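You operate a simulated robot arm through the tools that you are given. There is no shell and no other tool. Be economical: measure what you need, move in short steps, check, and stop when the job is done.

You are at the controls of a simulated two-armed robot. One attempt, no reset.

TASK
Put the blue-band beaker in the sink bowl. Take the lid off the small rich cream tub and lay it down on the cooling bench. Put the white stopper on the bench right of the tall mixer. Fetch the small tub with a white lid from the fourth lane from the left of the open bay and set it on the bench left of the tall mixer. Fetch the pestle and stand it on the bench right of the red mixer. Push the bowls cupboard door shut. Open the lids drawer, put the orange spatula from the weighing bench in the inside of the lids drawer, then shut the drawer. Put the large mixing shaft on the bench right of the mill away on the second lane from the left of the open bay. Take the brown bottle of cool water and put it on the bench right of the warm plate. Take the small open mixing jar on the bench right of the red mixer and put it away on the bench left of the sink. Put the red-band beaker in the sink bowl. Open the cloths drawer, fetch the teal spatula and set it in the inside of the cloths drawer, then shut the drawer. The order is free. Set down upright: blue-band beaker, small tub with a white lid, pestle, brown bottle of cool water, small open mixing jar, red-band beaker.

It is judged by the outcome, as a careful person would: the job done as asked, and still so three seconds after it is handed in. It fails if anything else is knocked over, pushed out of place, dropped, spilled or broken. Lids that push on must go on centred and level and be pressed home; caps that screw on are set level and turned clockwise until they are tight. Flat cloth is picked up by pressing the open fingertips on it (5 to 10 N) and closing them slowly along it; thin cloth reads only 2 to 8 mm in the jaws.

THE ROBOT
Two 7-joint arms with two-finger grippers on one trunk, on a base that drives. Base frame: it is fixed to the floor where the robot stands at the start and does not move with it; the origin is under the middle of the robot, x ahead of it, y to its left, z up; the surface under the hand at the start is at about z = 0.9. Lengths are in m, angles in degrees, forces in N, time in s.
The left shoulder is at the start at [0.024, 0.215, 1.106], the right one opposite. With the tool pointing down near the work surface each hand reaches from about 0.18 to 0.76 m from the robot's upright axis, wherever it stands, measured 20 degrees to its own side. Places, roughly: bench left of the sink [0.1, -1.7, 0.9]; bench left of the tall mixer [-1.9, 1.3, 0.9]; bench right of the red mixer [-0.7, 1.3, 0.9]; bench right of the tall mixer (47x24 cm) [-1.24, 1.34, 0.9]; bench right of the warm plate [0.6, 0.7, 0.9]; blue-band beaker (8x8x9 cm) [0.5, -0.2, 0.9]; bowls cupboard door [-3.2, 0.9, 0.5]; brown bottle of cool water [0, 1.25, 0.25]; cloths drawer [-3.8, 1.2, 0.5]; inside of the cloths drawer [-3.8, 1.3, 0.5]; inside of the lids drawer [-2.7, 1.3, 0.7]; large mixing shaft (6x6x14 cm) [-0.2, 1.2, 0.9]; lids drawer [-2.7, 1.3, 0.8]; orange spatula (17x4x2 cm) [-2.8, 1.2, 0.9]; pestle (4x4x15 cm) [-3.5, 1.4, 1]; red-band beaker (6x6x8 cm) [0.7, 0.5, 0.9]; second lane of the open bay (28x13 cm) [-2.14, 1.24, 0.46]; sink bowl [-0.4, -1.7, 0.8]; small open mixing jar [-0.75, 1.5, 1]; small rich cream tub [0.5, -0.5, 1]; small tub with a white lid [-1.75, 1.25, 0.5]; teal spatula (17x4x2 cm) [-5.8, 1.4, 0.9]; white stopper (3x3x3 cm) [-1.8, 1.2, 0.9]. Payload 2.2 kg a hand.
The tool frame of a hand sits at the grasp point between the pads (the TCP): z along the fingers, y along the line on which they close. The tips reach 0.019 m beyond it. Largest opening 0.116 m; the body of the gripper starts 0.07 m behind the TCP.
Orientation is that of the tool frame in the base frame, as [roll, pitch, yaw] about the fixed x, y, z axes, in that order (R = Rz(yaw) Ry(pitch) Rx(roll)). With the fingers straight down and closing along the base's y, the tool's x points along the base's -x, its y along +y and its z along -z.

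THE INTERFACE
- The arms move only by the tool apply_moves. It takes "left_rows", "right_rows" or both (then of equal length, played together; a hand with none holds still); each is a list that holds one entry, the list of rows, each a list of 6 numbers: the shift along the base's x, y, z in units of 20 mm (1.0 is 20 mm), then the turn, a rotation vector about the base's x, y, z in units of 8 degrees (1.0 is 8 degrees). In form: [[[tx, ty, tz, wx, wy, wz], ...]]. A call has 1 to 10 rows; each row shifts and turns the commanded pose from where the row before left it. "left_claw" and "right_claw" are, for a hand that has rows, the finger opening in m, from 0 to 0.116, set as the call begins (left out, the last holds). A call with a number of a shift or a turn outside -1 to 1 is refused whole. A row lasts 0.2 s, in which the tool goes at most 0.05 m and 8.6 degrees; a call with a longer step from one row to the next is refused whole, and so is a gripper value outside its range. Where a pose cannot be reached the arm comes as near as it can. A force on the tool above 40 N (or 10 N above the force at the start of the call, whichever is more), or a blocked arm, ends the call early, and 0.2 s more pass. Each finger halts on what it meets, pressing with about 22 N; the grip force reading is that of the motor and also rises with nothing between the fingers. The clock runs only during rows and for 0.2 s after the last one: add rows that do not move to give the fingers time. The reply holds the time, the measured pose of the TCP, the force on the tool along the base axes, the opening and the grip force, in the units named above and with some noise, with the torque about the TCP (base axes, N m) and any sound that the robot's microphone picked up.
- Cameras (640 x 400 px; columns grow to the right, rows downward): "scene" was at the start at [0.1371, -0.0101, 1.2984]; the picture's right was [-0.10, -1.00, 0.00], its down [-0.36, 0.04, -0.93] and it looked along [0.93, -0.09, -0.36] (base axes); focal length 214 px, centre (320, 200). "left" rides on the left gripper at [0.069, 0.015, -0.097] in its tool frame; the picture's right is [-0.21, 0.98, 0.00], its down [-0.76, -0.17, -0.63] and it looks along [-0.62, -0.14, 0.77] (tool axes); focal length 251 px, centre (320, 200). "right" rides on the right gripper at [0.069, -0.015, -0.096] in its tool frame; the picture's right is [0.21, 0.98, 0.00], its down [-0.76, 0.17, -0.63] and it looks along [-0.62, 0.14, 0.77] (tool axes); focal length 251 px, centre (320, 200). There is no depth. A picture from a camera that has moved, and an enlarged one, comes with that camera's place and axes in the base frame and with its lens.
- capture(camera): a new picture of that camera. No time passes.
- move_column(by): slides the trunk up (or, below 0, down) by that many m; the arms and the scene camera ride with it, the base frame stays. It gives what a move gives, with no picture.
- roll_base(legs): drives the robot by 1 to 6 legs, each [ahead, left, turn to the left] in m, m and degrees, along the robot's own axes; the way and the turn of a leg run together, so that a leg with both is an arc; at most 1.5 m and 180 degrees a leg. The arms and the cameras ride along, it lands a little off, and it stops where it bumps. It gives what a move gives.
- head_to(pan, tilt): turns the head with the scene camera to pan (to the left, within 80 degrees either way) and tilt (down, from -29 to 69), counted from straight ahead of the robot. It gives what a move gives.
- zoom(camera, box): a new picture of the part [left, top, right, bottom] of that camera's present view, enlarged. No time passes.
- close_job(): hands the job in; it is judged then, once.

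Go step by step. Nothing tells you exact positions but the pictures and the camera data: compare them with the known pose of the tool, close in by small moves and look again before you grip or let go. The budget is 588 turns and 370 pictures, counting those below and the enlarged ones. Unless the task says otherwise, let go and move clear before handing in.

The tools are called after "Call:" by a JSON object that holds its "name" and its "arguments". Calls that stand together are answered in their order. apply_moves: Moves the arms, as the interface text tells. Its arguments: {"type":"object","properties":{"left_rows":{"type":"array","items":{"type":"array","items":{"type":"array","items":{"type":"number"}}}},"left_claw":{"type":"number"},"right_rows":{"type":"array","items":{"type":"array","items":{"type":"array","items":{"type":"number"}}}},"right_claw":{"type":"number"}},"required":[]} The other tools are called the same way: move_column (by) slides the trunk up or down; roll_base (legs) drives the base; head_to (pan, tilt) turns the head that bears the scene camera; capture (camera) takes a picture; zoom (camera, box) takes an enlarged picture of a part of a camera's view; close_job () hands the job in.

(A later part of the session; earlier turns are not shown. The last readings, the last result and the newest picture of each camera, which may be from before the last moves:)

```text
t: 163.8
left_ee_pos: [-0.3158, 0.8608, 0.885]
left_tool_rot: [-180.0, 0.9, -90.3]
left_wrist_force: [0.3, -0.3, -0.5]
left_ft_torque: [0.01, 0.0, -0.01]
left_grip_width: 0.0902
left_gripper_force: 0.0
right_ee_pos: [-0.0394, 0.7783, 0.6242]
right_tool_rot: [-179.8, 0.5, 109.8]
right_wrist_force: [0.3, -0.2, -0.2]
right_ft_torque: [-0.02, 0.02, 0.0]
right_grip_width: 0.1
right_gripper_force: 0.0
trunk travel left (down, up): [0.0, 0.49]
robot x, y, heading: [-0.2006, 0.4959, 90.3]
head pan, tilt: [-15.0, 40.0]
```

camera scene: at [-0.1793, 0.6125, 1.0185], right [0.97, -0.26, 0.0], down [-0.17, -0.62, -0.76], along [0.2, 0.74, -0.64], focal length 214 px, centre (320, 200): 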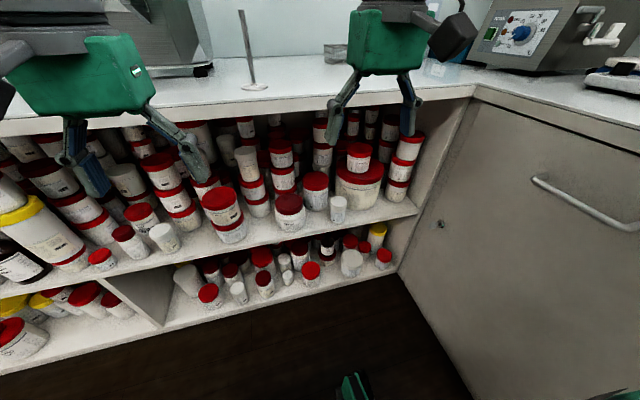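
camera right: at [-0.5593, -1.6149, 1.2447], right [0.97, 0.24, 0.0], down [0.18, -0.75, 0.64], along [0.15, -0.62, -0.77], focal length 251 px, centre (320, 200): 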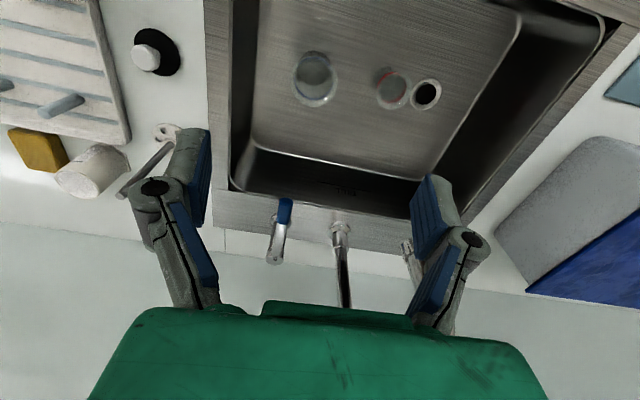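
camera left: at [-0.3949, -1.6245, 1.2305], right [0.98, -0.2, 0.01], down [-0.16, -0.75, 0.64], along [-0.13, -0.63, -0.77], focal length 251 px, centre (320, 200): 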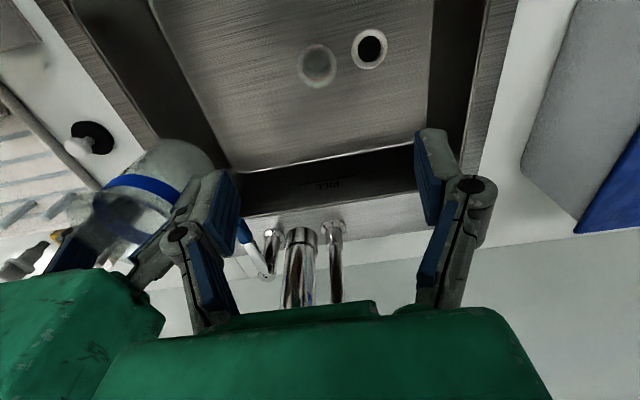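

Call:
{"name": "apply_moves", "arguments": {"right_rows": [[[0, 0, 0, 0, 0, -1], [0, 0, 0, 0, 0, -1], [0, 0, 0, 0, 0, -0.5], [0, 0, -1, 1, 0, 0], [0, 0, -1, 1, 0, 0], [0, 0, -1, 1, 0, 0], [0, 0, -1, 1, 0, 0], [0, 0, -1, 1, 0, 0], [0, 0, -1, 1, 0, 0], [0, 0, -1, 1, 0, 0]]]}}

Call:
{"name": "apply_moves", "arguments": {"right_rows": [[[0, 0, -1, 1, 0, 0], [0, 0, -1, 1, 0, 0], [0, 0, -0.5, 0.4, 0, 0], [0, 0, 0, 0, 0, 0]]]}}

Call:
{"name": "capture", "arguments": {"camera": "right"}}

```text
t: 166.0
left_ee_pos: [-0.3152, 0.8597, 0.8852]
left_tool_rot: [179.9, 0.8, -90.2]
left_wrist_force: [-0.4, 0.0, 0.1]
left_ft_torque: [-0.01, -0.02, 0.0]
left_grip_width: 0.0901
left_gripper_force: 0.1
right_ee_pos: [-0.0536, 0.8047, 0.4704]
right_tool_rot: [179.3, -55.2, 90.4]
right_wrist_force: [-0.9, -0.2, 0.7]
right_ft_torque: [-0.02, 0.02, 0.01]
right_grip_width: 0.1003
right_gripper_force: 0.1
right hand out of reach, approached as far as the arm can: row 5, 6
trunk travel left (down, up): [0.0, 0.49]
robot x, y, heading: [-0.203, 0.4898, 90.1]
head pan, tilt: [-15.0, 40.0]
```

```text
t: 167.0
left_ee_pos: [-0.316, 0.8611, 0.8847]
left_tool_rot: [179.9, 0.8, -90.3]
left_wrist_force: [0.7, -0.8, -0.3]
left_ft_torque: [0.01, -0.04, 0.0]
left_grip_width: 0.09
left_gripper_force: 0.0
right_ee_pos: [-0.065, 0.8436, 0.4071]
right_tool_rot: [178.5, -74.1, 91.1]
right_wrist_force: [0.7, 0.4, 0.1]
right_ft_torque: [0.0, 0.04, -0.02]
right_grip_width: 0.0998
right_gripper_force: 0.0
right hand out of reach, approached as far as the arm can: row 2, 3
trunk travel left (down, up): [0.0, 0.49]
robot x, y, heading: [-0.2026, 0.488, 90.1]
head pan, tilt: [-15.0, 40.0]
```

```text
306 pictures are left
camera right: at [-0.0795, 0.7689, 0.4992], right [0.98, 0.05, 0.21], down [0.17, -0.82, -0.55], along [0.14, 0.58, -0.8], focal length 251 px, centre (320, 200)
```

right: 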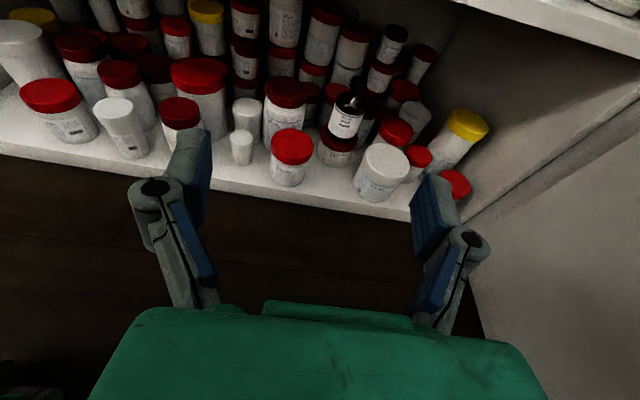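

Call:
{"name": "zoom", "arguments": {"camera": "right", "box": [220, 10, 480, 220]}}

```text
1.90 times, centred on (350, 115) of right
camera zoom: at [-0.0795, 0.7689, 0.4992], right [0.98, 0.05, 0.21], down [0.17, -0.82, -0.55], along [0.14, 0.58, -0.8], focal length 479 px, centre (263, 362)
```

zoom: 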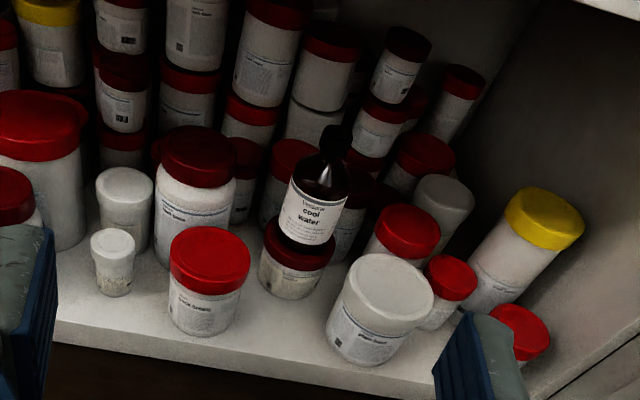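

The "cool water" bottle stands on a low tub at about [0.012, 1.19], z 0.15–0.28. I'll move the base closer, tilt the hand to about 30° down, and line up in front.

Call:
{"name": "roll_base", "arguments": {"legs": [[0.1, 0, 0]]}}

Call:
{"name": "apply_moves", "arguments": {"right_rows": [[[0.6, 0, -1, -1, 0, 0], [0.6, 0, -1, -0.7, 0, 0], [0.6, 0, -1, 0, 0, 0], [0.6, 0, -1, 0, 0, 0], [0.6, 0, -1, 0, 0, 0], [0.6, 0, -1, 0, 0, 0], [0, 0, -1, 0, 0, 0], [0, 0, 0, 0, 0, 0]]], "right_claw": 0.09}}

Call:
{"name": "capture", "arguments": {"camera": "right"}}

```text
t: 168.2
left_ee_pos: [-0.3176, 0.9614, 0.8858]
left_tool_rot: [179.9, 0.7, -90.1]
left_wrist_force: [0.1, 0.6, 0.2]
left_ft_torque: [-0.05, 0.02, 0.03]
left_grip_width: 0.0899
left_gripper_force: 0.0
right_ee_pos: [-0.0647, 0.9443, 0.408]
right_tool_rot: [178.5, -73.9, 91.3]
right_wrist_force: [-0.6, 0.2, 0.0]
right_ft_torque: [0.0, 0.03, 0.01]
right_grip_width: 0.1001
right_gripper_force: 0.1
trunk travel left (down, up): [0.0, 0.49]
robot x, y, heading: [-0.2055, 0.5899, 90.1]
head pan, tilt: [-15.0, 40.0]
```

```text
t: 170.0
left_ee_pos: [-0.3157, 0.96, 0.8855]
left_tool_rot: [179.8, 0.9, -90.1]
left_wrist_force: [0.8, -0.1, -0.4]
left_ft_torque: [-0.02, -0.03, 0.02]
left_grip_width: 0.0904
left_gripper_force: 0.2
right_ee_pos: [0.0072, 0.9428, 0.2679]
right_tool_rot: [179.3, -60.6, 90.6]
right_wrist_force: [-1.0, 0.2, 0.5]
right_ft_torque: [-0.02, 0.01, 0.03]
right_grip_width: 0.09
right_gripper_force: 0.1
trunk travel left (down, up): [0.0, 0.49]
robot x, y, heading: [-0.204, 0.5897, 90.1]
head pan, tilt: [-15.0, 40.0]
```

```text
304 pictures are left
camera right: at [-0.0068, 0.8922, 0.3744], right [0.98, 0.1, 0.19], down [0.17, -0.92, -0.35], along [0.14, 0.37, -0.92], focal length 251 px, centre (320, 200)
```

right: 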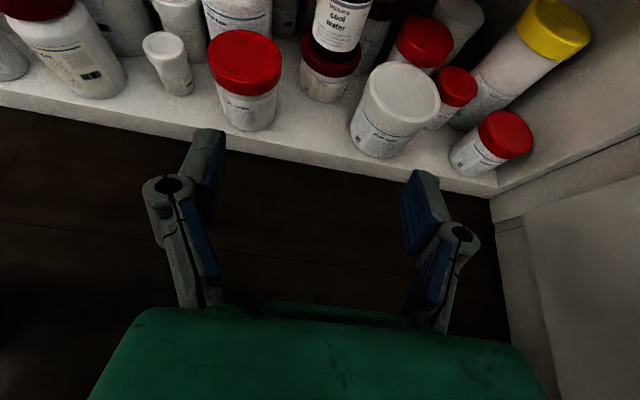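

Call:
{"name": "apply_moves", "arguments": {"right_rows": [[[0.4, 0.5, 0, 0, 0, 0], [0.35, 0.8, -0.2, 0, 0, 0], [0, 1, 0, 0, 0, 0], [0, 1, 0, 0, 0, 0], [0, 1, 0, 0, 0, 0], [0, 1, 0, 0, 0, 0], [0, 1, 0, 0, 0, 0], [0, 0, 0, 0, 0, 0]]]}}

Call:
{"name": "capture", "arguments": {"camera": "right"}}

```text
t: 171.8
left_ee_pos: [-0.3157, 0.9605, 0.8856]
left_tool_rot: [179.8, 0.8, -90.1]
left_wrist_force: [-0.5, -0.4, -0.7]
left_ft_torque: [0.01, 0.0, 0.01]
left_grip_width: 0.09
left_gripper_force: 0.1
right_ee_pos: [0.0239, 1.0694, 0.2645]
right_tool_rot: [179.2, -60.7, 90.6]
right_wrist_force: [-0.7, 0.0, -0.3]
right_ft_torque: [0.02, 0.01, 0.0]
right_grip_width: 0.0899
right_gripper_force: 0.1
trunk travel left (down, up): [0.0, 0.49]
robot x, y, heading: [-0.2085, 0.5913, 90.1]
head pan, tilt: [-15.0, 40.0]
```

```text
303 pictures are left
camera right: at [0.0081, 1.0189, 0.3701], right [0.98, 0.1, 0.19], down [0.17, -0.92, -0.35], along [0.14, 0.37, -0.92], focal length 251 px, centre (320, 200)
```

right: 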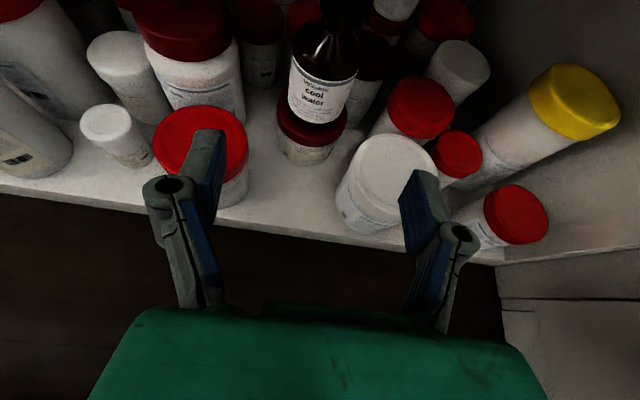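

Aligned on the bottle. Advancing over the front tubs, then lowering around it.

Call:
{"name": "apply_moves", "arguments": {"right_rows": [[[0, 1, 0, 0, 0, 0], [0, 1, 0, 0, 0, 0], [0, 1, 0, 0, 0, 0], [0, 1, 0, 0, 0, 0], [0, 1, 0, 0, 0, 0], [0, 0.8, 0, 0, 0, 0], [0, 0, 0, 0, 0, 0]]]}}

Call:
{"name": "capture", "arguments": {"camera": "right"}}

```text
t: 173.4
left_ee_pos: [-0.3147, 0.9588, 0.8855]
left_tool_rot: [179.8, 0.9, -90.1]
left_wrist_force: [-0.4, -0.5, 0.6]
left_ft_torque: [-0.02, 0.04, 0.0]
left_grip_width: 0.0901
left_gripper_force: 0.2
right_ee_pos: [0.0211, 1.1853, 0.2648]
right_tool_rot: [179.2, -60.7, 90.6]
right_wrist_force: [0.0, -0.4, -0.1]
right_ft_torque: [-0.02, 0.02, -0.01]
right_grip_width: 0.09
right_gripper_force: 0.1
trunk travel left (down, up): [0.0, 0.49]
robot x, y, heading: [-0.206, 0.5919, 89.9]
head pan, tilt: [-15.0, 40.0]
```

```text
302 pictures are left
camera right: at [0.0074, 1.1348, 0.3706], right [0.98, 0.1, 0.19], down [0.17, -0.92, -0.35], along [0.14, 0.37, -0.92], focal length 251 px, centre (320, 200)
```

right: 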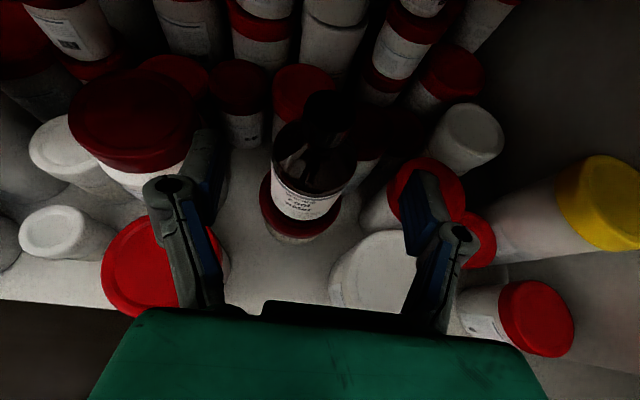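

Call:
{"name": "apply_moves", "arguments": {"right_rows": [[[0.1, 1, 0, 0, 0, 0], [0, 1, 0, 0, 0, 0], [0, 0.1, -0.6, 0, 0, 0], [0, 0, -0.8, 0, 0, 0], [0, 0, 0, 0, 0, 0]]]}}

Call:
{"name": "capture", "arguments": {"camera": "right"}}

```text
t: 174.6
left_ee_pos: [-0.3146, 0.9574, 0.8857]
left_tool_rot: [179.9, 0.9, -90.2]
left_wrist_force: [0.3, 0.8, -0.2]
left_ft_torque: [0.02, 0.0, -0.02]
left_grip_width: 0.09
left_gripper_force: 0.0
right_ee_pos: [0.0242, 1.2282, 0.2353]
right_tool_rot: [179.2, -60.6, 90.6]
right_wrist_force: [-0.1, -0.2, -0.7]
right_ft_torque: [0.0, 0.01, 0.0]
right_grip_width: 0.09
right_gripper_force: 0.1
trunk travel left (down, up): [0.0, 0.49]
robot x, y, heading: [-0.2038, 0.5914, 90.1]
head pan, tilt: [-15.0, 40.0]
```

```text
301 pictures are left
camera right: at [0.0098, 1.1767, 0.3422], right [0.98, 0.1, 0.19], down [0.17, -0.92, -0.35], along [0.14, 0.37, -0.92], focal length 251 px, centre (320, 200)
```

right: 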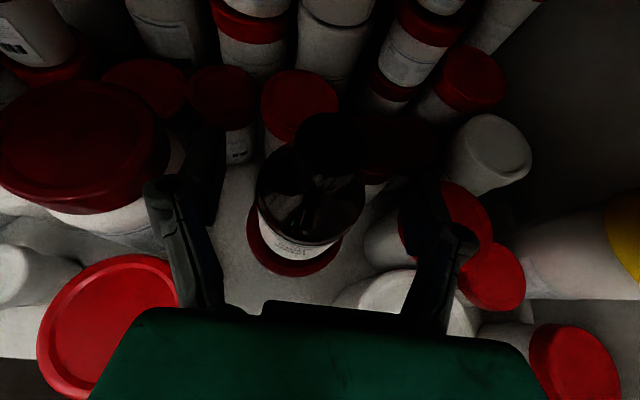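

Call:
{"name": "apply_moves", "arguments": {"right_rows": [[[0, 0, -0.6, 0, 0, 0], [0, 0, -0.6, 0, 0, 0], [0, 0, -0.4, 0, 0, 0], [0, 0, 0, 0, 0, 0]]]}}

Call:
{"name": "capture", "arguments": {"camera": "right"}}

```text
t: 175.6
left_ee_pos: [-0.317, 0.9595, 0.8854]
left_tool_rot: [179.8, 0.9, -90.1]
left_wrist_force: [0.7, 0.0, -0.3]
left_ft_torque: [0.0, 0.01, 0.0]
left_grip_width: 0.0899
left_gripper_force: 0.0
right_ee_pos: [0.0233, 1.227, 0.2028]
right_tool_rot: [179.2, -60.6, 90.5]
right_wrist_force: [0.2, 0.5, 0.3]
right_ft_torque: [0.0, 0.04, 0.01]
right_grip_width: 0.09
right_gripper_force: 0.1
trunk travel left (down, up): [0.0, 0.49]
robot x, y, heading: [-0.206, 0.5885, 90.0]
head pan, tilt: [-15.0, 40.0]
```

```text
300 pictures are left
camera right: at [0.0091, 1.1769, 0.3098], right [0.98, 0.1, 0.19], down [0.17, -0.92, -0.35], along [0.14, 0.37, -0.92], focal length 251 px, centre (320, 200)
```

right: 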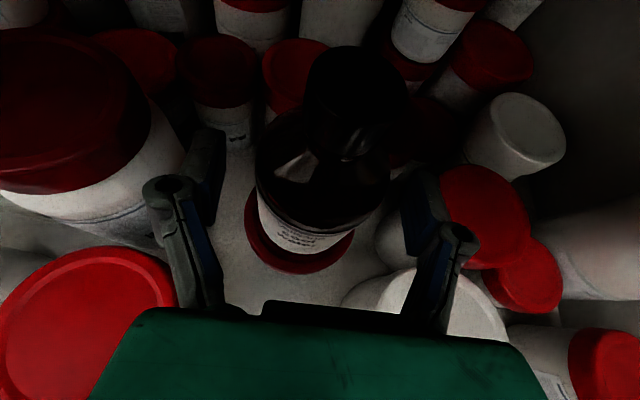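

Call:
{"name": "apply_moves", "arguments": {"right_rows": [[[0, 0, -0.3, 0, 0, 0], [0, 0, 0, 0, 0, 0]]]}}

Call:
{"name": "apply_moves", "arguments": {"right_rows": [[[0, 0, 0, 0, 0, 0], [0, 0, 0, 0, 0, 0], [0, 0, 0, 0, 0, 0]]], "right_claw": 0.03}}

Call:
{"name": "capture", "arguments": {"camera": "right"}}

```text
t: 176.2
left_ee_pos: [-0.3154, 0.9594, 0.8855]
left_tool_rot: [180.0, 0.9, -90.2]
left_wrist_force: [1.1, 1.0, -0.5]
left_ft_torque: [0.03, 0.0, 0.01]
left_grip_width: 0.0901
left_gripper_force: 0.1
right_ee_pos: [0.0247, 1.2283, 0.2027]
right_tool_rot: [179.0, -60.5, 90.5]
right_wrist_force: [-0.9, 0.2, -0.6]
right_ft_torque: [-0.01, -0.03, -0.01]
right_grip_width: 0.0901
right_gripper_force: 0.0
right hand out of reach, approached as far as the arm can: row 1
trunk travel left (down, up): [0.0, 0.49]
robot x, y, heading: [-0.2091, 0.5935, 89.9]
head pan, tilt: [-15.0, 40.0]
```

```text
t: 177.0
left_ee_pos: [-0.3156, 0.9597, 0.8857]
left_tool_rot: [179.9, 0.9, -90.2]
left_wrist_force: [-0.4, 0.1, 0.1]
left_ft_torque: [-0.01, 0.01, 0.02]
left_grip_width: 0.09
left_gripper_force: 0.0
right_ee_pos: [0.0249, 1.2277, 0.2037]
right_tool_rot: [179.1, -60.6, 90.6]
right_wrist_force: [-0.1, 0.1, 1.2]
right_ft_torque: [0.02, 0.08, -0.02]
right_grip_width: 0.0639
right_gripper_force: 22.0
trunk travel left (down, up): [0.0, 0.49]
robot x, y, heading: [-0.2068, 0.5898, 90.0]
head pan, tilt: [-15.0, 40.0]
```

```text
299 pictures are left
camera right: at [0.0096, 1.177, 0.3099], right [0.98, 0.1, 0.19], down [0.17, -0.92, -0.35], along [0.14, 0.37, -0.92], focal length 251 px, centre (320, 200)
```

right: 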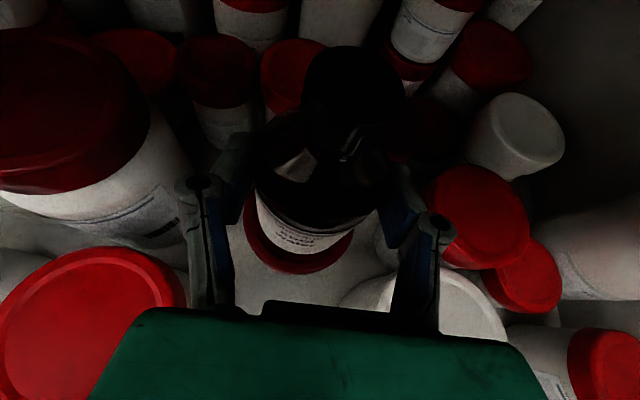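

Gripped at 64 mm. Lift 5 cm, check, then pull out.

Call:
{"name": "apply_moves", "arguments": {"right_rows": [[[0, 0, 0.3, 0, 0, 0], [0, 0, 0.5, 0, 0, 0], [0, 0, 0.5, 0, 0, 0], [0, 0, 0.6, 0, 0, 0], [0, 0, 0.8, 0, 0, 0], [0, 0, 0.6, 0, 0, 0], [0, 0, 0, 0, 0, 0]]]}}

Call:
{"name": "capture", "arguments": {"camera": "right"}}

```text
t: 178.6
left_ee_pos: [-0.3147, 0.9594, 0.8862]
left_tool_rot: [179.8, 0.9, -90.1]
left_wrist_force: [-0.6, -0.1, 0.8]
left_ft_torque: [0.02, 0.03, -0.01]
left_grip_width: 0.0898
left_gripper_force: 0.0
right_ee_pos: [0.0256, 1.2266, 0.269]
right_tool_rot: [179.2, -60.6, 90.7]
right_wrist_force: [-1.0, -0.2, -4.9]
right_ft_torque: [-0.05, -0.01, 0.01]
right_grip_width: 0.0637
right_gripper_force: 21.5
trunk travel left (down, up): [0.0, 0.49]
robot x, y, heading: [-0.2044, 0.5891, 90.1]
head pan, tilt: [-15.0, 40.0]
```

```text
298 pictures are left
camera right: at [0.0099, 1.1759, 0.3757], right [0.98, 0.1, 0.19], down [0.17, -0.92, -0.35], along [0.14, 0.37, -0.92], focal length 251 px, centre (320, 200)
```

right: 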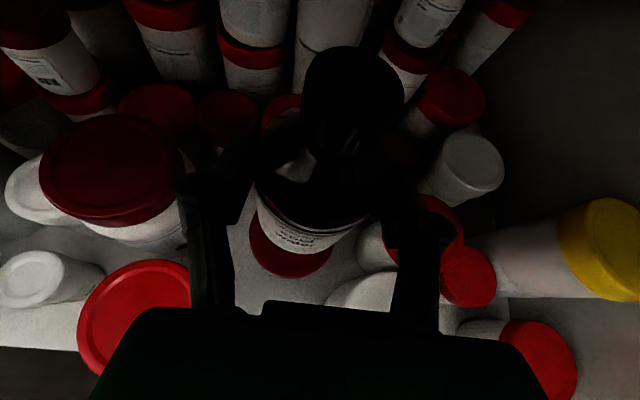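

Lifted cleanly (about 0.5 kg). Now pull it out of the compartment.

Call:
{"name": "apply_moves", "arguments": {"right_rows": [[[0, -0.6, 0, 0, 0, 0], [0, -1, 0, 0, 0, 0], [0, -1, 0, 0, 0, 0], [0, -1, 0, 0, 0, 0], [0, -1, 0, 0, 0, 0], [0, -1, 0, 0, 0, 0], [0, -1, 0, 0, 0, 0], [0, -1, 0, 0, 0, 0], [0, -1, 0, 0, 0, 0], [0, -1, 0, 0, 0, 0]]]}}

Call:
{"name": "apply_moves", "arguments": {"right_rows": [[[0, -1, 0, 0, 0, 0], [0, -1, 0, 0, 0, 0], [0, -1, 0, 0, 0, 0], [0, 0, 0, 0, 0, 0]]]}}

Call:
{"name": "capture", "arguments": {"camera": "right"}}

```text
t: 180.8
left_ee_pos: [-0.3154, 0.9601, 0.8853]
left_tool_rot: [179.8, 1.0, -90.1]
left_wrist_force: [-0.4, -1.0, 0.2]
left_ft_torque: [0.05, -0.01, 0.0]
left_grip_width: 0.0899
left_gripper_force: 0.1
right_ee_pos: [0.025, 1.0331, 0.2702]
right_tool_rot: [179.2, -60.6, 90.6]
right_wrist_force: [-0.4, -0.3, -4.6]
right_ft_torque: [-0.07, 0.01, -0.01]
right_grip_width: 0.0637
right_gripper_force: 21.9
trunk travel left (down, up): [0.0, 0.49]
robot x, y, heading: [-0.2026, 0.5882, 90.0]
head pan, tilt: [-15.0, 40.0]
```

```text
t: 181.8
left_ee_pos: [-0.3144, 0.9585, 0.8858]
left_tool_rot: [179.7, 0.9, -90.1]
left_wrist_force: [0.0, 0.4, -0.9]
left_ft_torque: [-0.02, 0.01, 0.01]
left_grip_width: 0.0899
left_gripper_force: 0.1
right_ee_pos: [0.0245, 0.9749, 0.2706]
right_tool_rot: [179.2, -60.7, 90.7]
right_wrist_force: [-0.1, 0.3, -6.0]
right_ft_torque: [-0.03, -0.01, 0.02]
right_grip_width: 0.0637
right_gripper_force: 22.0
trunk travel left (down, up): [0.0, 0.49]
robot x, y, heading: [-0.2073, 0.5879, 90.1]
head pan, tilt: [-15.0, 40.0]
```

```text
297 pictures are left
camera right: at [0.0101, 0.9236, 0.3769], right [0.98, 0.1, 0.19], down [0.17, -0.92, -0.35], along [0.14, 0.37, -0.92], focal length 251 px, centre (320, 200)
```

right: 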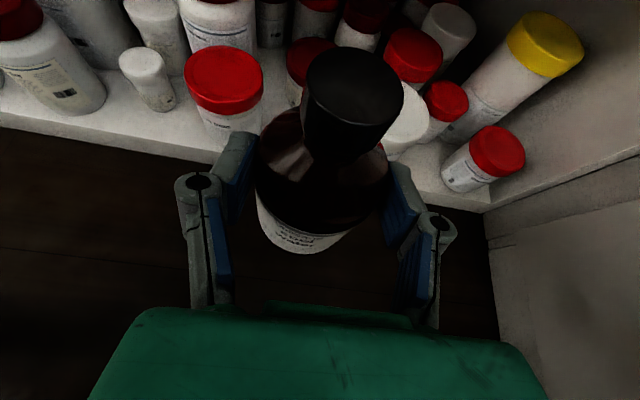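

The bottle is clear. Back away, raise the trunk and hand.

Call:
{"name": "roll_base", "arguments": {"legs": [[-0.3, 0, 0]]}}

Call:
{"name": "move_column", "arguments": {"by": 0.33}}

Call:
{"name": "apply_moves", "arguments": {"right_rows": [[[0, 0.6, 1, 0, 0, 0], [0, 0.6, 1, 0, 0, 0], [0, 0.6, 1, 0, 0, 0], [0, 0.6, 1, 0, 0, 0], [0, 0.6, 1, 0, 0, 0], [0, 0, 1, 0, 0, 0], [0, 0, 1, 0, 0, 0], [0, 0, 1, 0, 0, 0], [0, 0, 1, 0, 0, 0], [0, 0, 1, 0, 0, 0]]]}}

Call:
{"name": "apply_moves", "arguments": {"right_rows": [[[0, 0, 1, 0, 0, 0], [0, 0, 1, 0, 0, 0], [0, 0, 1, 0, 0, 0], [0, 0, 1, 0, 0, 0], [0, 0, 1, 0, 0, 0], [0, 0, 1, 0, 0, 0], [0, 0, 1, 0, 0, 0], [0, 0, 1, 0, 0, 0], [0, 0, 1, 0, 0, 0], [0, 0, 1, 0, 0, 0]]]}}

Call:
{"name": "capture", "arguments": {"camera": "right"}}

```text
t: 183.8
left_ee_pos: [-0.316, 0.6611, 0.8852]
left_tool_rot: [179.8, 0.9, -90.1]
left_wrist_force: [0.2, -0.1, -0.2]
left_ft_torque: [0.04, -0.05, -0.01]
left_grip_width: 0.0901
left_gripper_force: 0.0
right_ee_pos: [0.0241, 0.6767, 0.2705]
right_tool_rot: [179.1, -60.6, 90.6]
right_wrist_force: [-0.6, 0.1, -4.5]
right_ft_torque: [-0.05, 0.04, 0.0]
right_grip_width: 0.0637
right_gripper_force: 22.5
trunk travel left (down, up): [0.0, 0.49]
robot x, y, heading: [-0.2035, 0.2942, 90.0]
head pan, tilt: [-15.0, 40.0]
```

```text
t: 187.1
left_ee_pos: [-0.3138, 0.6598, 1.2162]
left_tool_rot: [179.7, 1.0, -90.1]
left_wrist_force: [0.2, -0.2, -0.6]
left_ft_torque: [0.0, 0.01, 0.01]
left_grip_width: 0.0903
left_gripper_force: 0.0
right_ee_pos: [0.0246, 0.6766, 0.6002]
right_tool_rot: [179.2, -60.7, 90.5]
right_wrist_force: [-0.2, 0.2, -4.3]
right_ft_torque: [-0.07, 0.01, 0.01]
right_grip_width: 0.0635
right_gripper_force: 22.0
trunk travel left (down, up): [-0.33, 0.16]
robot x, y, heading: [-0.2044, 0.2923, 89.9]
head pan, tilt: [-15.0, 40.0]
```

```text
t: 189.3
left_ee_pos: [-0.3144, 0.6591, 1.2167]
left_tool_rot: [179.7, 1.0, -90.0]
left_wrist_force: [-0.2, 0.2, 0.1]
left_ft_torque: [0.02, -0.03, 0.0]
left_grip_width: 0.0901
left_gripper_force: 0.0
right_ee_pos: [0.0251, 0.7373, 0.8019]
right_tool_rot: [179.3, -60.7, 90.7]
right_wrist_force: [0.5, -0.7, -5.5]
right_ft_torque: [-0.06, 0.01, -0.01]
right_grip_width: 0.064
right_gripper_force: 22.0
trunk travel left (down, up): [-0.33, 0.16]
robot x, y, heading: [-0.2035, 0.2935, 90.2]
head pan, tilt: [-15.0, 40.0]
```

```text
t: 191.5
left_ee_pos: [-0.315, 0.6603, 1.2169]
left_tool_rot: [179.7, 1.0, -90.0]
left_wrist_force: [0.2, 0.5, 0.0]
left_ft_torque: [-0.02, -0.02, 0.0]
left_grip_width: 0.0901
left_gripper_force: 0.1
right_ee_pos: [0.0222, 0.751, 0.9971]
right_tool_rot: [179.3, -60.7, 90.7]
right_wrist_force: [-1.1, -0.6, -4.3]
right_ft_torque: [-0.07, 0.02, 0.02]
right_grip_width: 0.0638
right_gripper_force: 21.6
right hand out of reach, approached as far as the arm can: row 9, 10
trunk travel left (down, up): [-0.33, 0.16]
robot x, y, heading: [-0.2006, 0.2943, 90.1]
head pan, tilt: [-15.0, 40.0]
```

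```text
296 pictures are left
camera right: at [0.0066, 0.7001, 1.103], right [0.98, 0.1, 0.19], down [0.17, -0.92, -0.35], along [0.14, 0.37, -0.92], focal length 251 px, centre (320, 200)
```

right: 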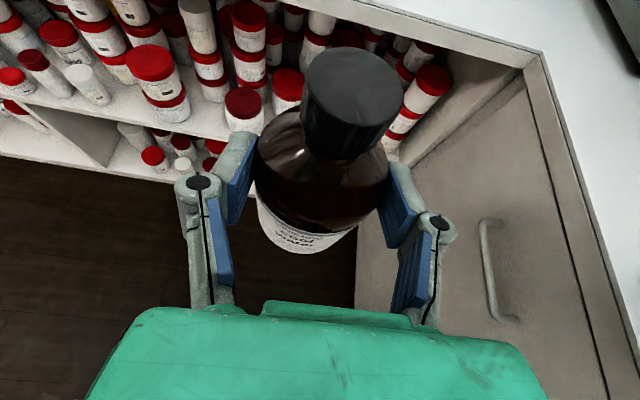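

Call:
{"name": "move_column", "arguments": {"by": 0.1}}

Call:
{"name": "roll_base", "arguments": {"legs": [[0, 0, -90], [0, 0.46, 0], [0.15, 0, 0]]}}

Call:
{"name": "head_to", "arguments": {"pan": 5, "tilt": 30}}

Call:
{"name": "capture", "arguments": {"camera": "scene"}}

```text
t: 192.8
left_ee_pos: [-0.3147, 0.6597, 1.3159]
left_tool_rot: [179.8, 1.1, -90.1]
left_wrist_force: [-0.4, -0.2, -0.4]
left_ft_torque: [0.06, 0.02, 0.0]
left_grip_width: 0.0901
left_gripper_force: 0.1
right_ee_pos: [0.0224, 0.7505, 1.0955]
right_tool_rot: [179.2, -60.6, 90.7]
right_wrist_force: [-0.3, 0.3, -5.5]
right_ft_torque: [-0.02, -0.01, 0.01]
right_grip_width: 0.064
right_gripper_force: 21.9
trunk travel left (down, up): [-0.43, 0.06]
robot x, y, heading: [-0.2028, 0.293, 90.0]
head pan, tilt: [-15.0, 40.0]
```

```text
t: 200.4
left_ee_pos: [0.3166, 0.8568, 1.317]
left_tool_rot: [179.8, 1.0, 179.2]
left_wrist_force: [0.2, -0.4, 0.0]
left_ft_torque: [0.02, 0.03, -0.02]
left_grip_width: 0.09
left_gripper_force: 0.1
right_ee_pos: [0.4046, 0.519, 1.0961]
right_tool_rot: [179.3, -60.8, -0.1]
right_wrist_force: [-1.1, 0.1, -4.9]
right_ft_torque: [0.03, 0.0, 0.01]
right_grip_width: 0.0639
right_gripper_force: 22.0
trunk travel left (down, up): [-0.43, 0.06]
robot x, y, heading: [-0.0514, 0.7521, -0.8]
head pan, tilt: [-15.0, 40.0]
```

```text
t: 201.2
left_ee_pos: [0.3171, 0.8598, 1.3168]
left_tool_rot: [180.0, 1.1, 179.3]
left_wrist_force: [0.7, 0.6, 0.3]
left_ft_torque: [0.0, -0.01, 0.01]
left_grip_width: 0.0899
left_gripper_force: 0.0
right_ee_pos: [0.4051, 0.5221, 1.0978]
right_tool_rot: [179.0, -60.8, 0.3]
right_wrist_force: [-0.7, -0.6, -4.8]
right_ft_torque: [-0.02, 0.07, -0.03]
right_grip_width: 0.0638
right_gripper_force: 21.7
trunk travel left (down, up): [-0.43, 0.06]
robot x, y, heading: [-0.0493, 0.7476, -0.6]
head pan, tilt: [5.0, 30.0]
```

```text
295 pictures are left
camera scene: at [0.0867, 0.7575, 1.4635], right [0.08, -1.0, 0.0], down [-0.5, -0.04, -0.86], along [0.86, 0.06, -0.5], focal length 214 px, centre (320, 200)
```

scene: 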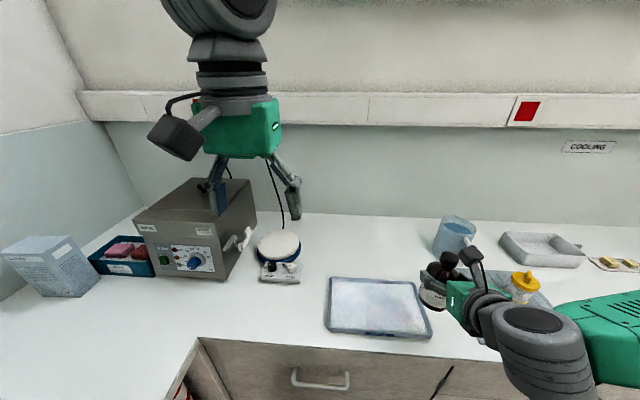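

Call:
{"name": "zoom", "arguments": {"camera": "scene", "box": [130, 170, 450, 350]}}

```text
2.00 times, centred on (290, 260) of scene
camera zoom: at [0.0867, 0.7575, 1.4635], right [0.08, -1.0, 0.0], down [-0.5, -0.04, -0.86], along [0.86, 0.06, -0.5], focal length 429 px, centre (380, 80)
```

zoom: 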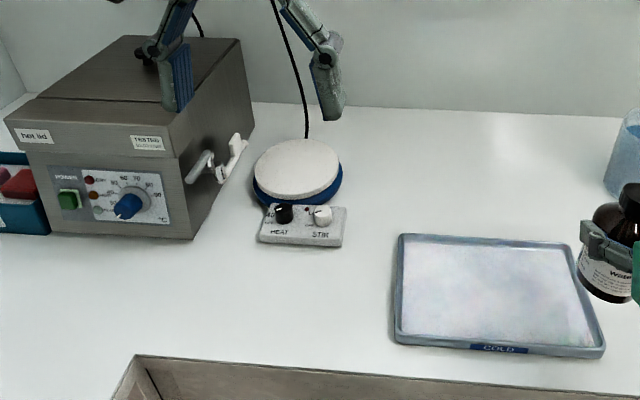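

The HEAT/STIR disc is the warm plate (at y≈0.95), and the COLD tray is further right. I'll place the bottle at about [0.66, 0.74].

Call:
{"name": "roll_base", "arguments": {"legs": [[0.06, 0, 0]]}}

Call:
{"name": "apply_moves", "arguments": {"right_rows": [[[1, 1, 0, 0, 0, 0], [1, 1, 0, 0, 0, 0], [1, 1, 0, 0, 0, 0], [1, 1, 0, 0, 0, 0], [1, 1, 0, 0, 0, 0], [1, 1, 0, 0, 0, 0], [1, 1, 0, 0, 0, 0], [1, 1, 0, 0, 0, 0], [1, 1, 0, 0, 0, 0], [0.8, 1, 0, 0, 0, 0]]]}}

Call:
{"name": "apply_moves", "arguments": {"right_rows": [[[0, 1, -1, 0, 0, 0], [0, 0, -1, 0, 0, 0], [0, 0, -1, 0, 0, 0], [0, 0, -1, 0, 0, 0], [0, 0, -1, 0, 0, 0], [0, 0, -1, 0, 0, 0], [0, 0, 0, 0, 0, 0], [0, 0, 0, 0, 0, 0]]]}}

Call:
{"name": "capture", "arguments": {"camera": "scene"}}

Call:
{"name": "capture", "arguments": {"camera": "right"}}

```text
t: 202.2
left_ee_pos: [0.3715, 0.8566, 1.3198]
left_tool_rot: [179.9, 1.7, 179.2]
left_wrist_force: [-0.5, 0.2, 0.5]
left_ft_torque: [0.01, -0.02, 0.02]
left_grip_width: 0.09
left_gripper_force: 0.1
right_ee_pos: [0.4593, 0.5193, 1.0976]
right_tool_rot: [179.0, -61.0, 0.0]
right_wrist_force: [0.0, 0.1, -4.8]
right_ft_torque: [-0.02, 0.08, 0.0]
right_grip_width: 0.0637
right_gripper_force: 22.1
trunk travel left (down, up): [-0.43, 0.06]
robot x, y, heading: [0.0115, 0.7535, -0.8]
head pan, tilt: [5.0, 30.0]
```

```text
t: 204.4
left_ee_pos: [0.3764, 0.856, 1.3172]
left_tool_rot: [179.8, 1.2, 179.1]
left_wrist_force: [0.6, -0.1, 0.2]
left_ft_torque: [0.0, 0.0, -0.02]
left_grip_width: 0.0898
left_gripper_force: 0.1
right_ee_pos: [0.6588, 0.7191, 1.0963]
right_tool_rot: [179.1, -60.8, 0.0]
right_wrist_force: [-0.8, 1.5, -4.8]
right_ft_torque: [-0.01, 0.08, 0.0]
right_grip_width: 0.0637
right_gripper_force: 22.1
trunk travel left (down, up): [-0.43, 0.06]
robot x, y, heading: [0.0097, 0.7522, -0.5]
head pan, tilt: [5.0, 30.0]
```

```text
t: 206.2
left_ee_pos: [0.3761, 0.857, 1.3184]
left_tool_rot: [179.9, 1.4, 179.2]
left_wrist_force: [-0.2, 0.2, 0.5]
left_ft_torque: [0.01, -0.02, -0.03]
left_grip_width: 0.09
left_gripper_force: 0.1
right_ee_pos: [0.6581, 0.7397, 0.9802]
right_tool_rot: [179.2, -60.9, -0.2]
right_wrist_force: [2.2, -0.4, 12.1]
right_ft_torque: [0.3, -0.17, -0.05]
right_grip_width: 0.0636
right_gripper_force: 22.0
trunk travel left (down, up): [-0.43, 0.06]
robot x, y, heading: [0.0086, 0.7446, -0.6]
head pan, tilt: [5.0, 30.0]
```

```text
293 pictures are left
camera scene: at [0.1444, 0.7555, 1.4639], right [0.08, -1.0, 0.0], down [-0.5, -0.04, -0.86], along [0.86, 0.07, -0.5], focal length 214 px, centre (320, 200)
```

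scene: 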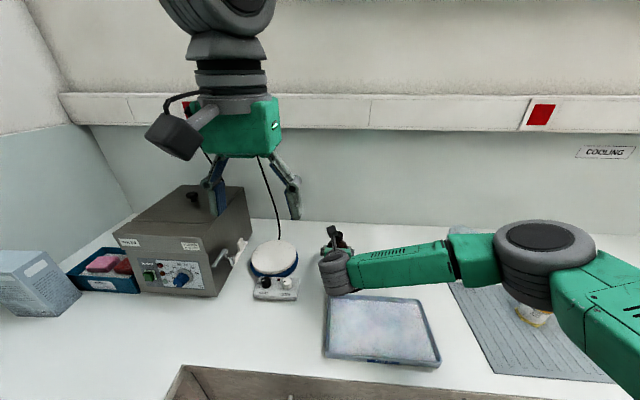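

```text
292 pictures are left
camera right: at [0.6087, 0.7563, 1.0856], right [0.09, -0.98, 0.19], down [-0.92, -0.16, -0.35], along [0.38, -0.15, -0.91], focal length 251 px, centre (320, 200)
```

right: 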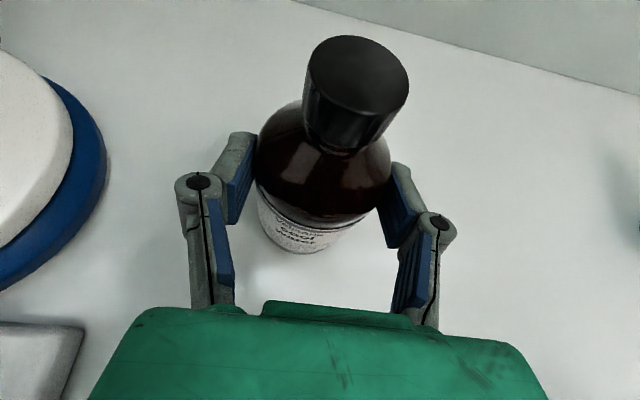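

Contact: the bottle stands on the bench. Open and back off.

Call:
{"name": "apply_moves", "arguments": {"right_rows": [[[0, 0, 0.15, 0, 0, 0], [0, 0, 0, 0, 0, 0], [0, 0, 0, 0, 0, 0], [-0.4, 0, 0.23, 0, 0, 0], [-0.87, 0, 0.5, 0, 0, 0], [-0.87, 0, 0.5, 0, 0, 0], [-0.87, 0, 0.5, 0, 0, 0], [-0.87, 0, 0.5, 0, 0, 0], [-0.87, 0, 0.5, 0, 0, 0], [-0.5, 0, 1, 0, 0, 0]]], "right_claw": 0.1}}

Call:
{"name": "capture", "arguments": {"camera": "right"}}

```text
t: 208.4
left_ee_pos: [0.3747, 0.857, 1.319]
left_tool_rot: [180.0, 1.5, 179.1]
left_wrist_force: [-0.9, -0.3, 0.9]
left_ft_torque: [0.01, -0.01, 0.0]
left_grip_width: 0.0902
left_gripper_force: 0.2
right_ee_pos: [0.5542, 0.7397, 1.0562]
right_tool_rot: [179.1, -60.8, 0.2]
right_wrist_force: [-0.4, -0.3, 0.4]
right_ft_torque: [0.03, 0.0, -0.02]
right_grip_width: 0.1002
right_gripper_force: 0.0
trunk travel left (down, up): [-0.43, 0.06]
robot x, y, heading: [0.0085, 0.7502, -0.7]
head pan, tilt: [5.0, 30.0]
```

```text
291 pictures are left
camera right: at [0.5042, 0.7563, 1.1621], right [0.09, -0.98, 0.2], down [-0.92, -0.16, -0.35], along [0.37, -0.15, -0.92], focal length 251 px, centre (320, 200)
```

right: 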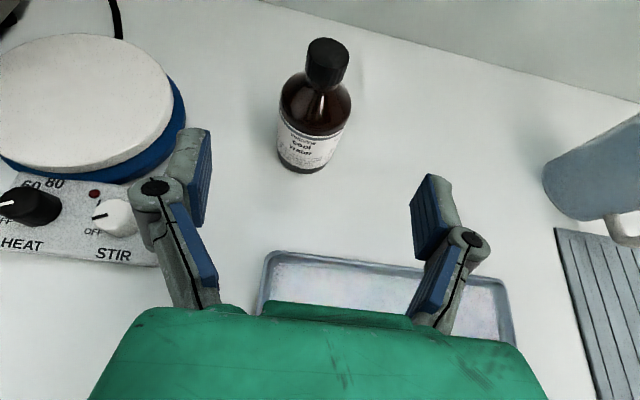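

The bottle is placed. Next is the mixing shaft at [-0.2, 1.2]. I'll back off, turn left and look.

Call:
{"name": "apply_moves", "arguments": {"right_rows": [[[-1, -1, 0.5, 0, 0, 0], [-1, -1, 0.5, 0, 0, 0], [-1, -1, 0, 0, 0, 0], [-1, -1, 0, 0, 0, 0], [0, -1, 0, 0, 0, 0], [0, -1, 0, 0, 0, 0], [0, -1, 0, 0, 0, 0], [0, -1, 0, 0, 0, 0], [0, -1, 0, 0, 0, 0], [0, 0, 0, 0, 0, 0]]]}}

Call:
{"name": "roll_base", "arguments": {"legs": [[-0.35, -0.3, 0], [0, 0, 90]]}}

Call:
{"name": "head_to", "arguments": {"pan": 0, "tilt": 30}}

Call:
{"name": "capture", "arguments": {"camera": "scene"}}

```text
t: 210.6
left_ee_pos: [0.3742, 0.8569, 1.3191]
left_tool_rot: [179.8, 1.5, 179.2]
left_wrist_force: [-0.2, 0.0, -0.4]
left_ft_torque: [0.03, -0.02, 0.0]
left_grip_width: 0.09
left_gripper_force: 0.0
right_ee_pos: [0.4733, 0.5589, 1.0758]
right_tool_rot: [179.2, -60.8, -0.1]
right_wrist_force: [0.0, -0.6, 0.0]
right_ft_torque: [0.02, -0.01, 0.0]
right_grip_width: 0.1002
right_gripper_force: 0.1
trunk travel left (down, up): [-0.43, 0.06]
robot x, y, heading: [0.0095, 0.7542, -0.7]
head pan, tilt: [5.0, 30.0]
```

```text
t: 217.2
left_ee_pos: [-0.4553, 0.8175, 1.3182]
left_tool_rot: [179.9, 1.4, -90.5]
left_wrist_force: [-0.5, 0.3, -0.3]
left_ft_torque: [0.03, 0.01, 0.01]
left_grip_width: 0.0899
left_gripper_force: 0.0
right_ee_pos: [-0.1587, 0.918, 1.0761]
right_tool_rot: [178.9, -60.9, 90.5]
right_wrist_force: [0.0, 0.9, 0.3]
right_ft_torque: [0.05, -0.05, -0.02]
right_grip_width: 0.1004
right_gripper_force: 0.0
trunk travel left (down, up): [-0.43, 0.06]
robot x, y, heading: [-0.3411, 0.4578, 89.6]
head pan, tilt: [5.0, 30.0]
```

```text
t: 217.9
left_ee_pos: [-0.4526, 0.815, 1.3173]
left_tool_rot: [179.9, 1.0, -90.6]
left_wrist_force: [-0.4, -0.4, 0.4]
left_ft_torque: [0.01, 0.02, 0.01]
left_grip_width: 0.0902
left_gripper_force: 0.1
right_ee_pos: [-0.1572, 0.9153, 1.0763]
right_tool_rot: [179.2, -61.1, 90.3]
right_wrist_force: [0.1, -0.2, 0.5]
right_ft_torque: [0.0, -0.03, 0.02]
right_grip_width: 0.1001
right_gripper_force: 0.1
trunk travel left (down, up): [-0.43, 0.06]
robot x, y, heading: [-0.343, 0.4512, 89.7]
head pan, tilt: [0.0, 30.0]
```

```text
290 pictures are left
camera scene: at [-0.3383, 0.5858, 1.4637], right [1.0, -0.01, 0.0], down [0.0, -0.5, -0.86], along [0.0, 0.86, -0.5], focal length 214 px, centre (320, 200)
```

scene: 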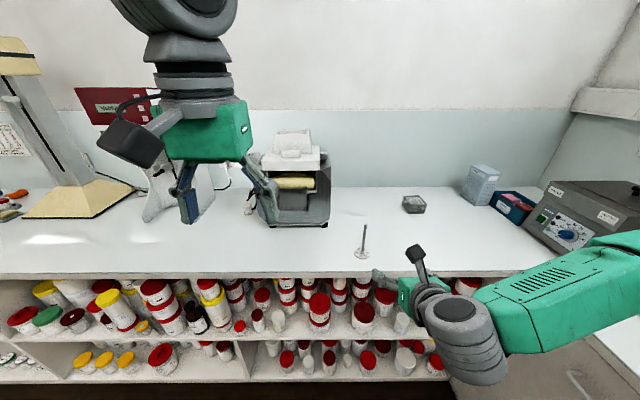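

The shaft stands upright at about [-0.19, 1.153]. I'll bring the right hand around its rod.

Call:
{"name": "apply_moves", "arguments": {"right_rows": [[[-0.8, 0, -0.8, 0, 0, 0], [-0.8, 0, -0.8, 0, 0, 0], [0, 1, -0.8, 0, 0, 0], [0, 1, -0.8, 0, 0, 0], [0, 1, -0.4, 0, 0, 0], [0, 1, 0, 0, 0, 0], [0, 1, 0, 0, 0, 0], [0, 1, 0, 0, 0, 0], [0, 0, 0, 0, 0, 0]]], "right_claw": 0.07}}

Call:
{"name": "capture", "arguments": {"camera": "right"}}

```text
t: 219.9
left_ee_pos: [-0.4541, 0.8146, 1.3166]
left_tool_rot: [-180.0, 1.0, -90.4]
left_wrist_force: [-0.5, -0.3, -0.8]
left_ft_torque: [0.01, 0.01, 0.01]
left_grip_width: 0.0902
left_gripper_force: 0.1
right_ee_pos: [-0.1891, 1.036, 1.0054]
right_tool_rot: [179.1, -60.9, 90.4]
right_wrist_force: [0.0, -0.1, -0.2]
right_ft_torque: [0.01, -0.01, 0.03]
right_grip_width: 0.0701
right_gripper_force: 0.1
trunk travel left (down, up): [-0.43, 0.06]
robot x, y, heading: [-0.3441, 0.4542, 89.6]
head pan, tilt: [0.0, 30.0]
```

```text
289 pictures are left
camera right: at [-0.2051, 0.9845, 1.1107], right [0.98, 0.1, 0.2], down [0.16, -0.92, -0.35], along [0.15, 0.38, -0.91], focal length 251 px, centre (320, 200)
```

right: 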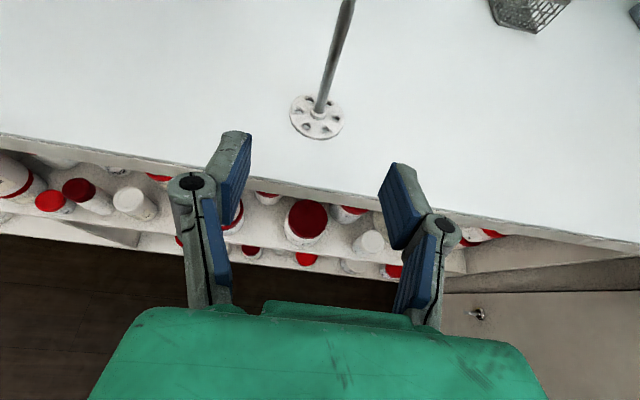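

Call:
{"name": "apply_moves", "arguments": {"right_rows": [[[0.25, 1, 0, 0, 0, 0], [0, 1, 0, 0, 0, 0], [0, 1, 0, 0, 0, 0], [0, 1, 0, 0, 0, 0], [0, 1, 0, 0, 0, 0], [0, 1, 0, 0, 0, 0], [0, 0.4, 0, 0, 0, 0], [0, 0, 0, 0, 0, 0]]]}}

Call:
{"name": "capture", "arguments": {"camera": "right"}}

```text
t: 221.7
left_ee_pos: [-0.4546, 0.8142, 1.3164]
left_tool_rot: [180.0, 1.0, -90.5]
left_wrist_force: [-0.7, -0.7, 0.3]
left_ft_torque: [-0.03, 0.0, 0.01]
left_grip_width: 0.09
left_gripper_force: 0.1
right_ee_pos: [-0.1856, 1.1633, 1.0056]
right_tool_rot: [179.1, -61.0, 90.4]
right_wrist_force: [0.2, -0.1, 0.7]
right_ft_torque: [0.0, -0.01, 0.01]
right_grip_width: 0.0698
right_gripper_force: 0.1
trunk travel left (down, up): [-0.43, 0.06]
robot x, y, heading: [-0.3436, 0.4535, 89.7]
head pan, tilt: [0.0, 30.0]
```

```text
288 pictures are left
camera right: at [-0.2, 1.1124, 1.1106], right [0.98, 0.1, 0.2], down [0.16, -0.92, -0.35], along [0.15, 0.38, -0.91], focal length 251 px, centre (320, 200)
```

right: 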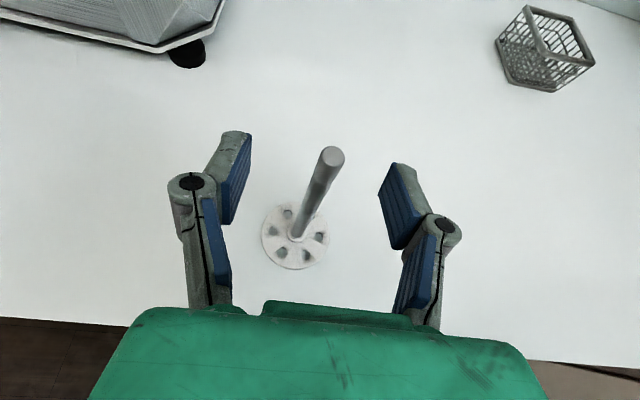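

Call:
{"name": "apply_moves", "arguments": {"right_rows": [[[0, 0, 0, 0, 0, 0], [0, 0, 0, 0, 0, 0], [0, 0, 0, 0, 0, 0]]], "right_claw": 0.0}}

Call:
{"name": "apply_moves", "arguments": {"right_rows": [[[0, 0, 0.3, 0, 0, 0], [0, 0, 0.6, 0, 0, 0], [0, 0, 1, 0, 0, 0], [0, 0, 1, 0, 0, 0]]]}}

Call:
{"name": "capture", "arguments": {"camera": "right"}}

```text
t: 222.5
left_ee_pos: [-0.4532, 0.8155, 1.316]
left_tool_rot: [-180.0, 0.9, -90.5]
left_wrist_force: [-1.6, 0.3, -1.0]
left_ft_torque: [0.03, 0.01, -0.04]
left_grip_width: 0.0902
left_gripper_force: 0.0
right_ee_pos: [-0.1838, 1.1637, 1.0044]
right_tool_rot: [179.1, -61.0, 90.5]
right_wrist_force: [0.0, 0.7, -0.1]
right_ft_torque: [-0.02, 0.01, 0.01]
right_grip_width: 0.0061
right_gripper_force: 22.4
trunk travel left (down, up): [-0.43, 0.06]
robot x, y, heading: [-0.3449, 0.454, 89.5]
head pan, tilt: [0.0, 30.0]
```

```text
t: 223.5
left_ee_pos: [-0.4539, 0.8153, 1.316]
left_tool_rot: [180.0, 0.9, -90.4]
left_wrist_force: [-0.4, 0.0, 0.4]
left_ft_torque: [0.0, 0.0, 0.0]
left_grip_width: 0.0897
left_gripper_force: 0.1
right_ee_pos: [-0.1855, 1.164, 1.0634]
right_tool_rot: [179.1, -61.0, 90.5]
right_wrist_force: [0.1, -0.4, -0.3]
right_ft_torque: [0.04, -0.02, 0.0]
right_grip_width: 0.0
right_gripper_force: 22.6
trunk travel left (down, up): [-0.43, 0.06]
robot x, y, heading: [-0.3434, 0.451, 89.7]
head pan, tilt: [0.0, 30.0]
```

```text
287 pictures are left
camera right: at [-0.2004, 1.1123, 1.1689], right [0.98, 0.1, 0.2], down [0.16, -0.92, -0.35], along [0.15, 0.38, -0.91], focal length 251 px, centre (320, 200)
```

right: 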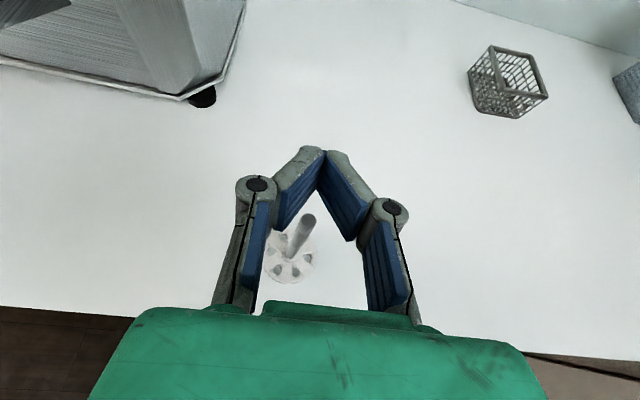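

The rod was too close to the palm and slipped out, but it still stands. I'll reopen, shift back 13 mm, and regrip slightly lower.

Call:
{"name": "apply_moves", "arguments": {"right_rows": [[[0, 0, 0.5, 0, 0, 0], [0, 0, 0, 0, 0, 0], [0.1, -0.7, 0, 0, 0, 0], [0, 0, -1, 0, 0, 0], [0, 0, -1, 0, 0, 0], [0, 0, -1, 0, 0, 0], [0, 0, -0.8, 0, 0, 0], [0, 0, 0, 0, 0, 0]]], "right_claw": 0.07}}

Call:
{"name": "capture", "arguments": {"camera": "right"}}

```text
t: 225.3
left_ee_pos: [-0.4547, 0.8154, 1.3141]
left_tool_rot: [179.9, 0.9, -90.6]
left_wrist_force: [-0.5, 0.0, 1.1]
left_ft_torque: [-0.03, 0.03, 0.02]
left_grip_width: 0.0898
left_gripper_force: 0.0
right_ee_pos: [-0.1834, 1.1502, 0.9962]
right_tool_rot: [179.1, -61.0, 90.4]
right_wrist_force: [0.3, 0.1, 0.3]
right_ft_torque: [0.03, -0.05, -0.01]
right_grip_width: 0.0697
right_gripper_force: 0.0
trunk travel left (down, up): [-0.43, 0.06]
robot x, y, heading: [-0.3416, 0.4516, 89.8]
head pan, tilt: [0.0, 30.0]
```

```text
286 pictures are left
camera right: at [-0.1983, 1.0984, 1.1022], right [0.98, 0.1, 0.2], down [0.16, -0.92, -0.35], along [0.15, 0.38, -0.91], focal length 251 px, centre (320, 200)
```

right: 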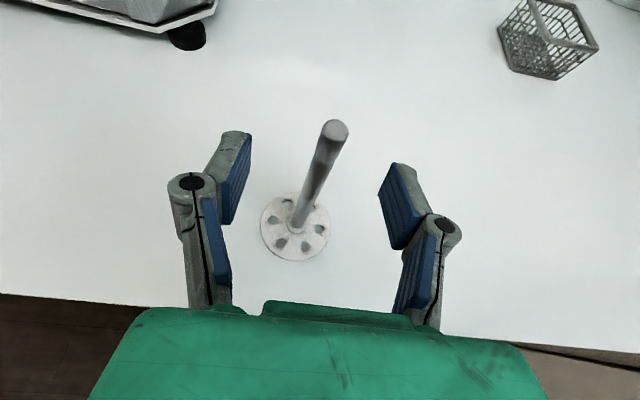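

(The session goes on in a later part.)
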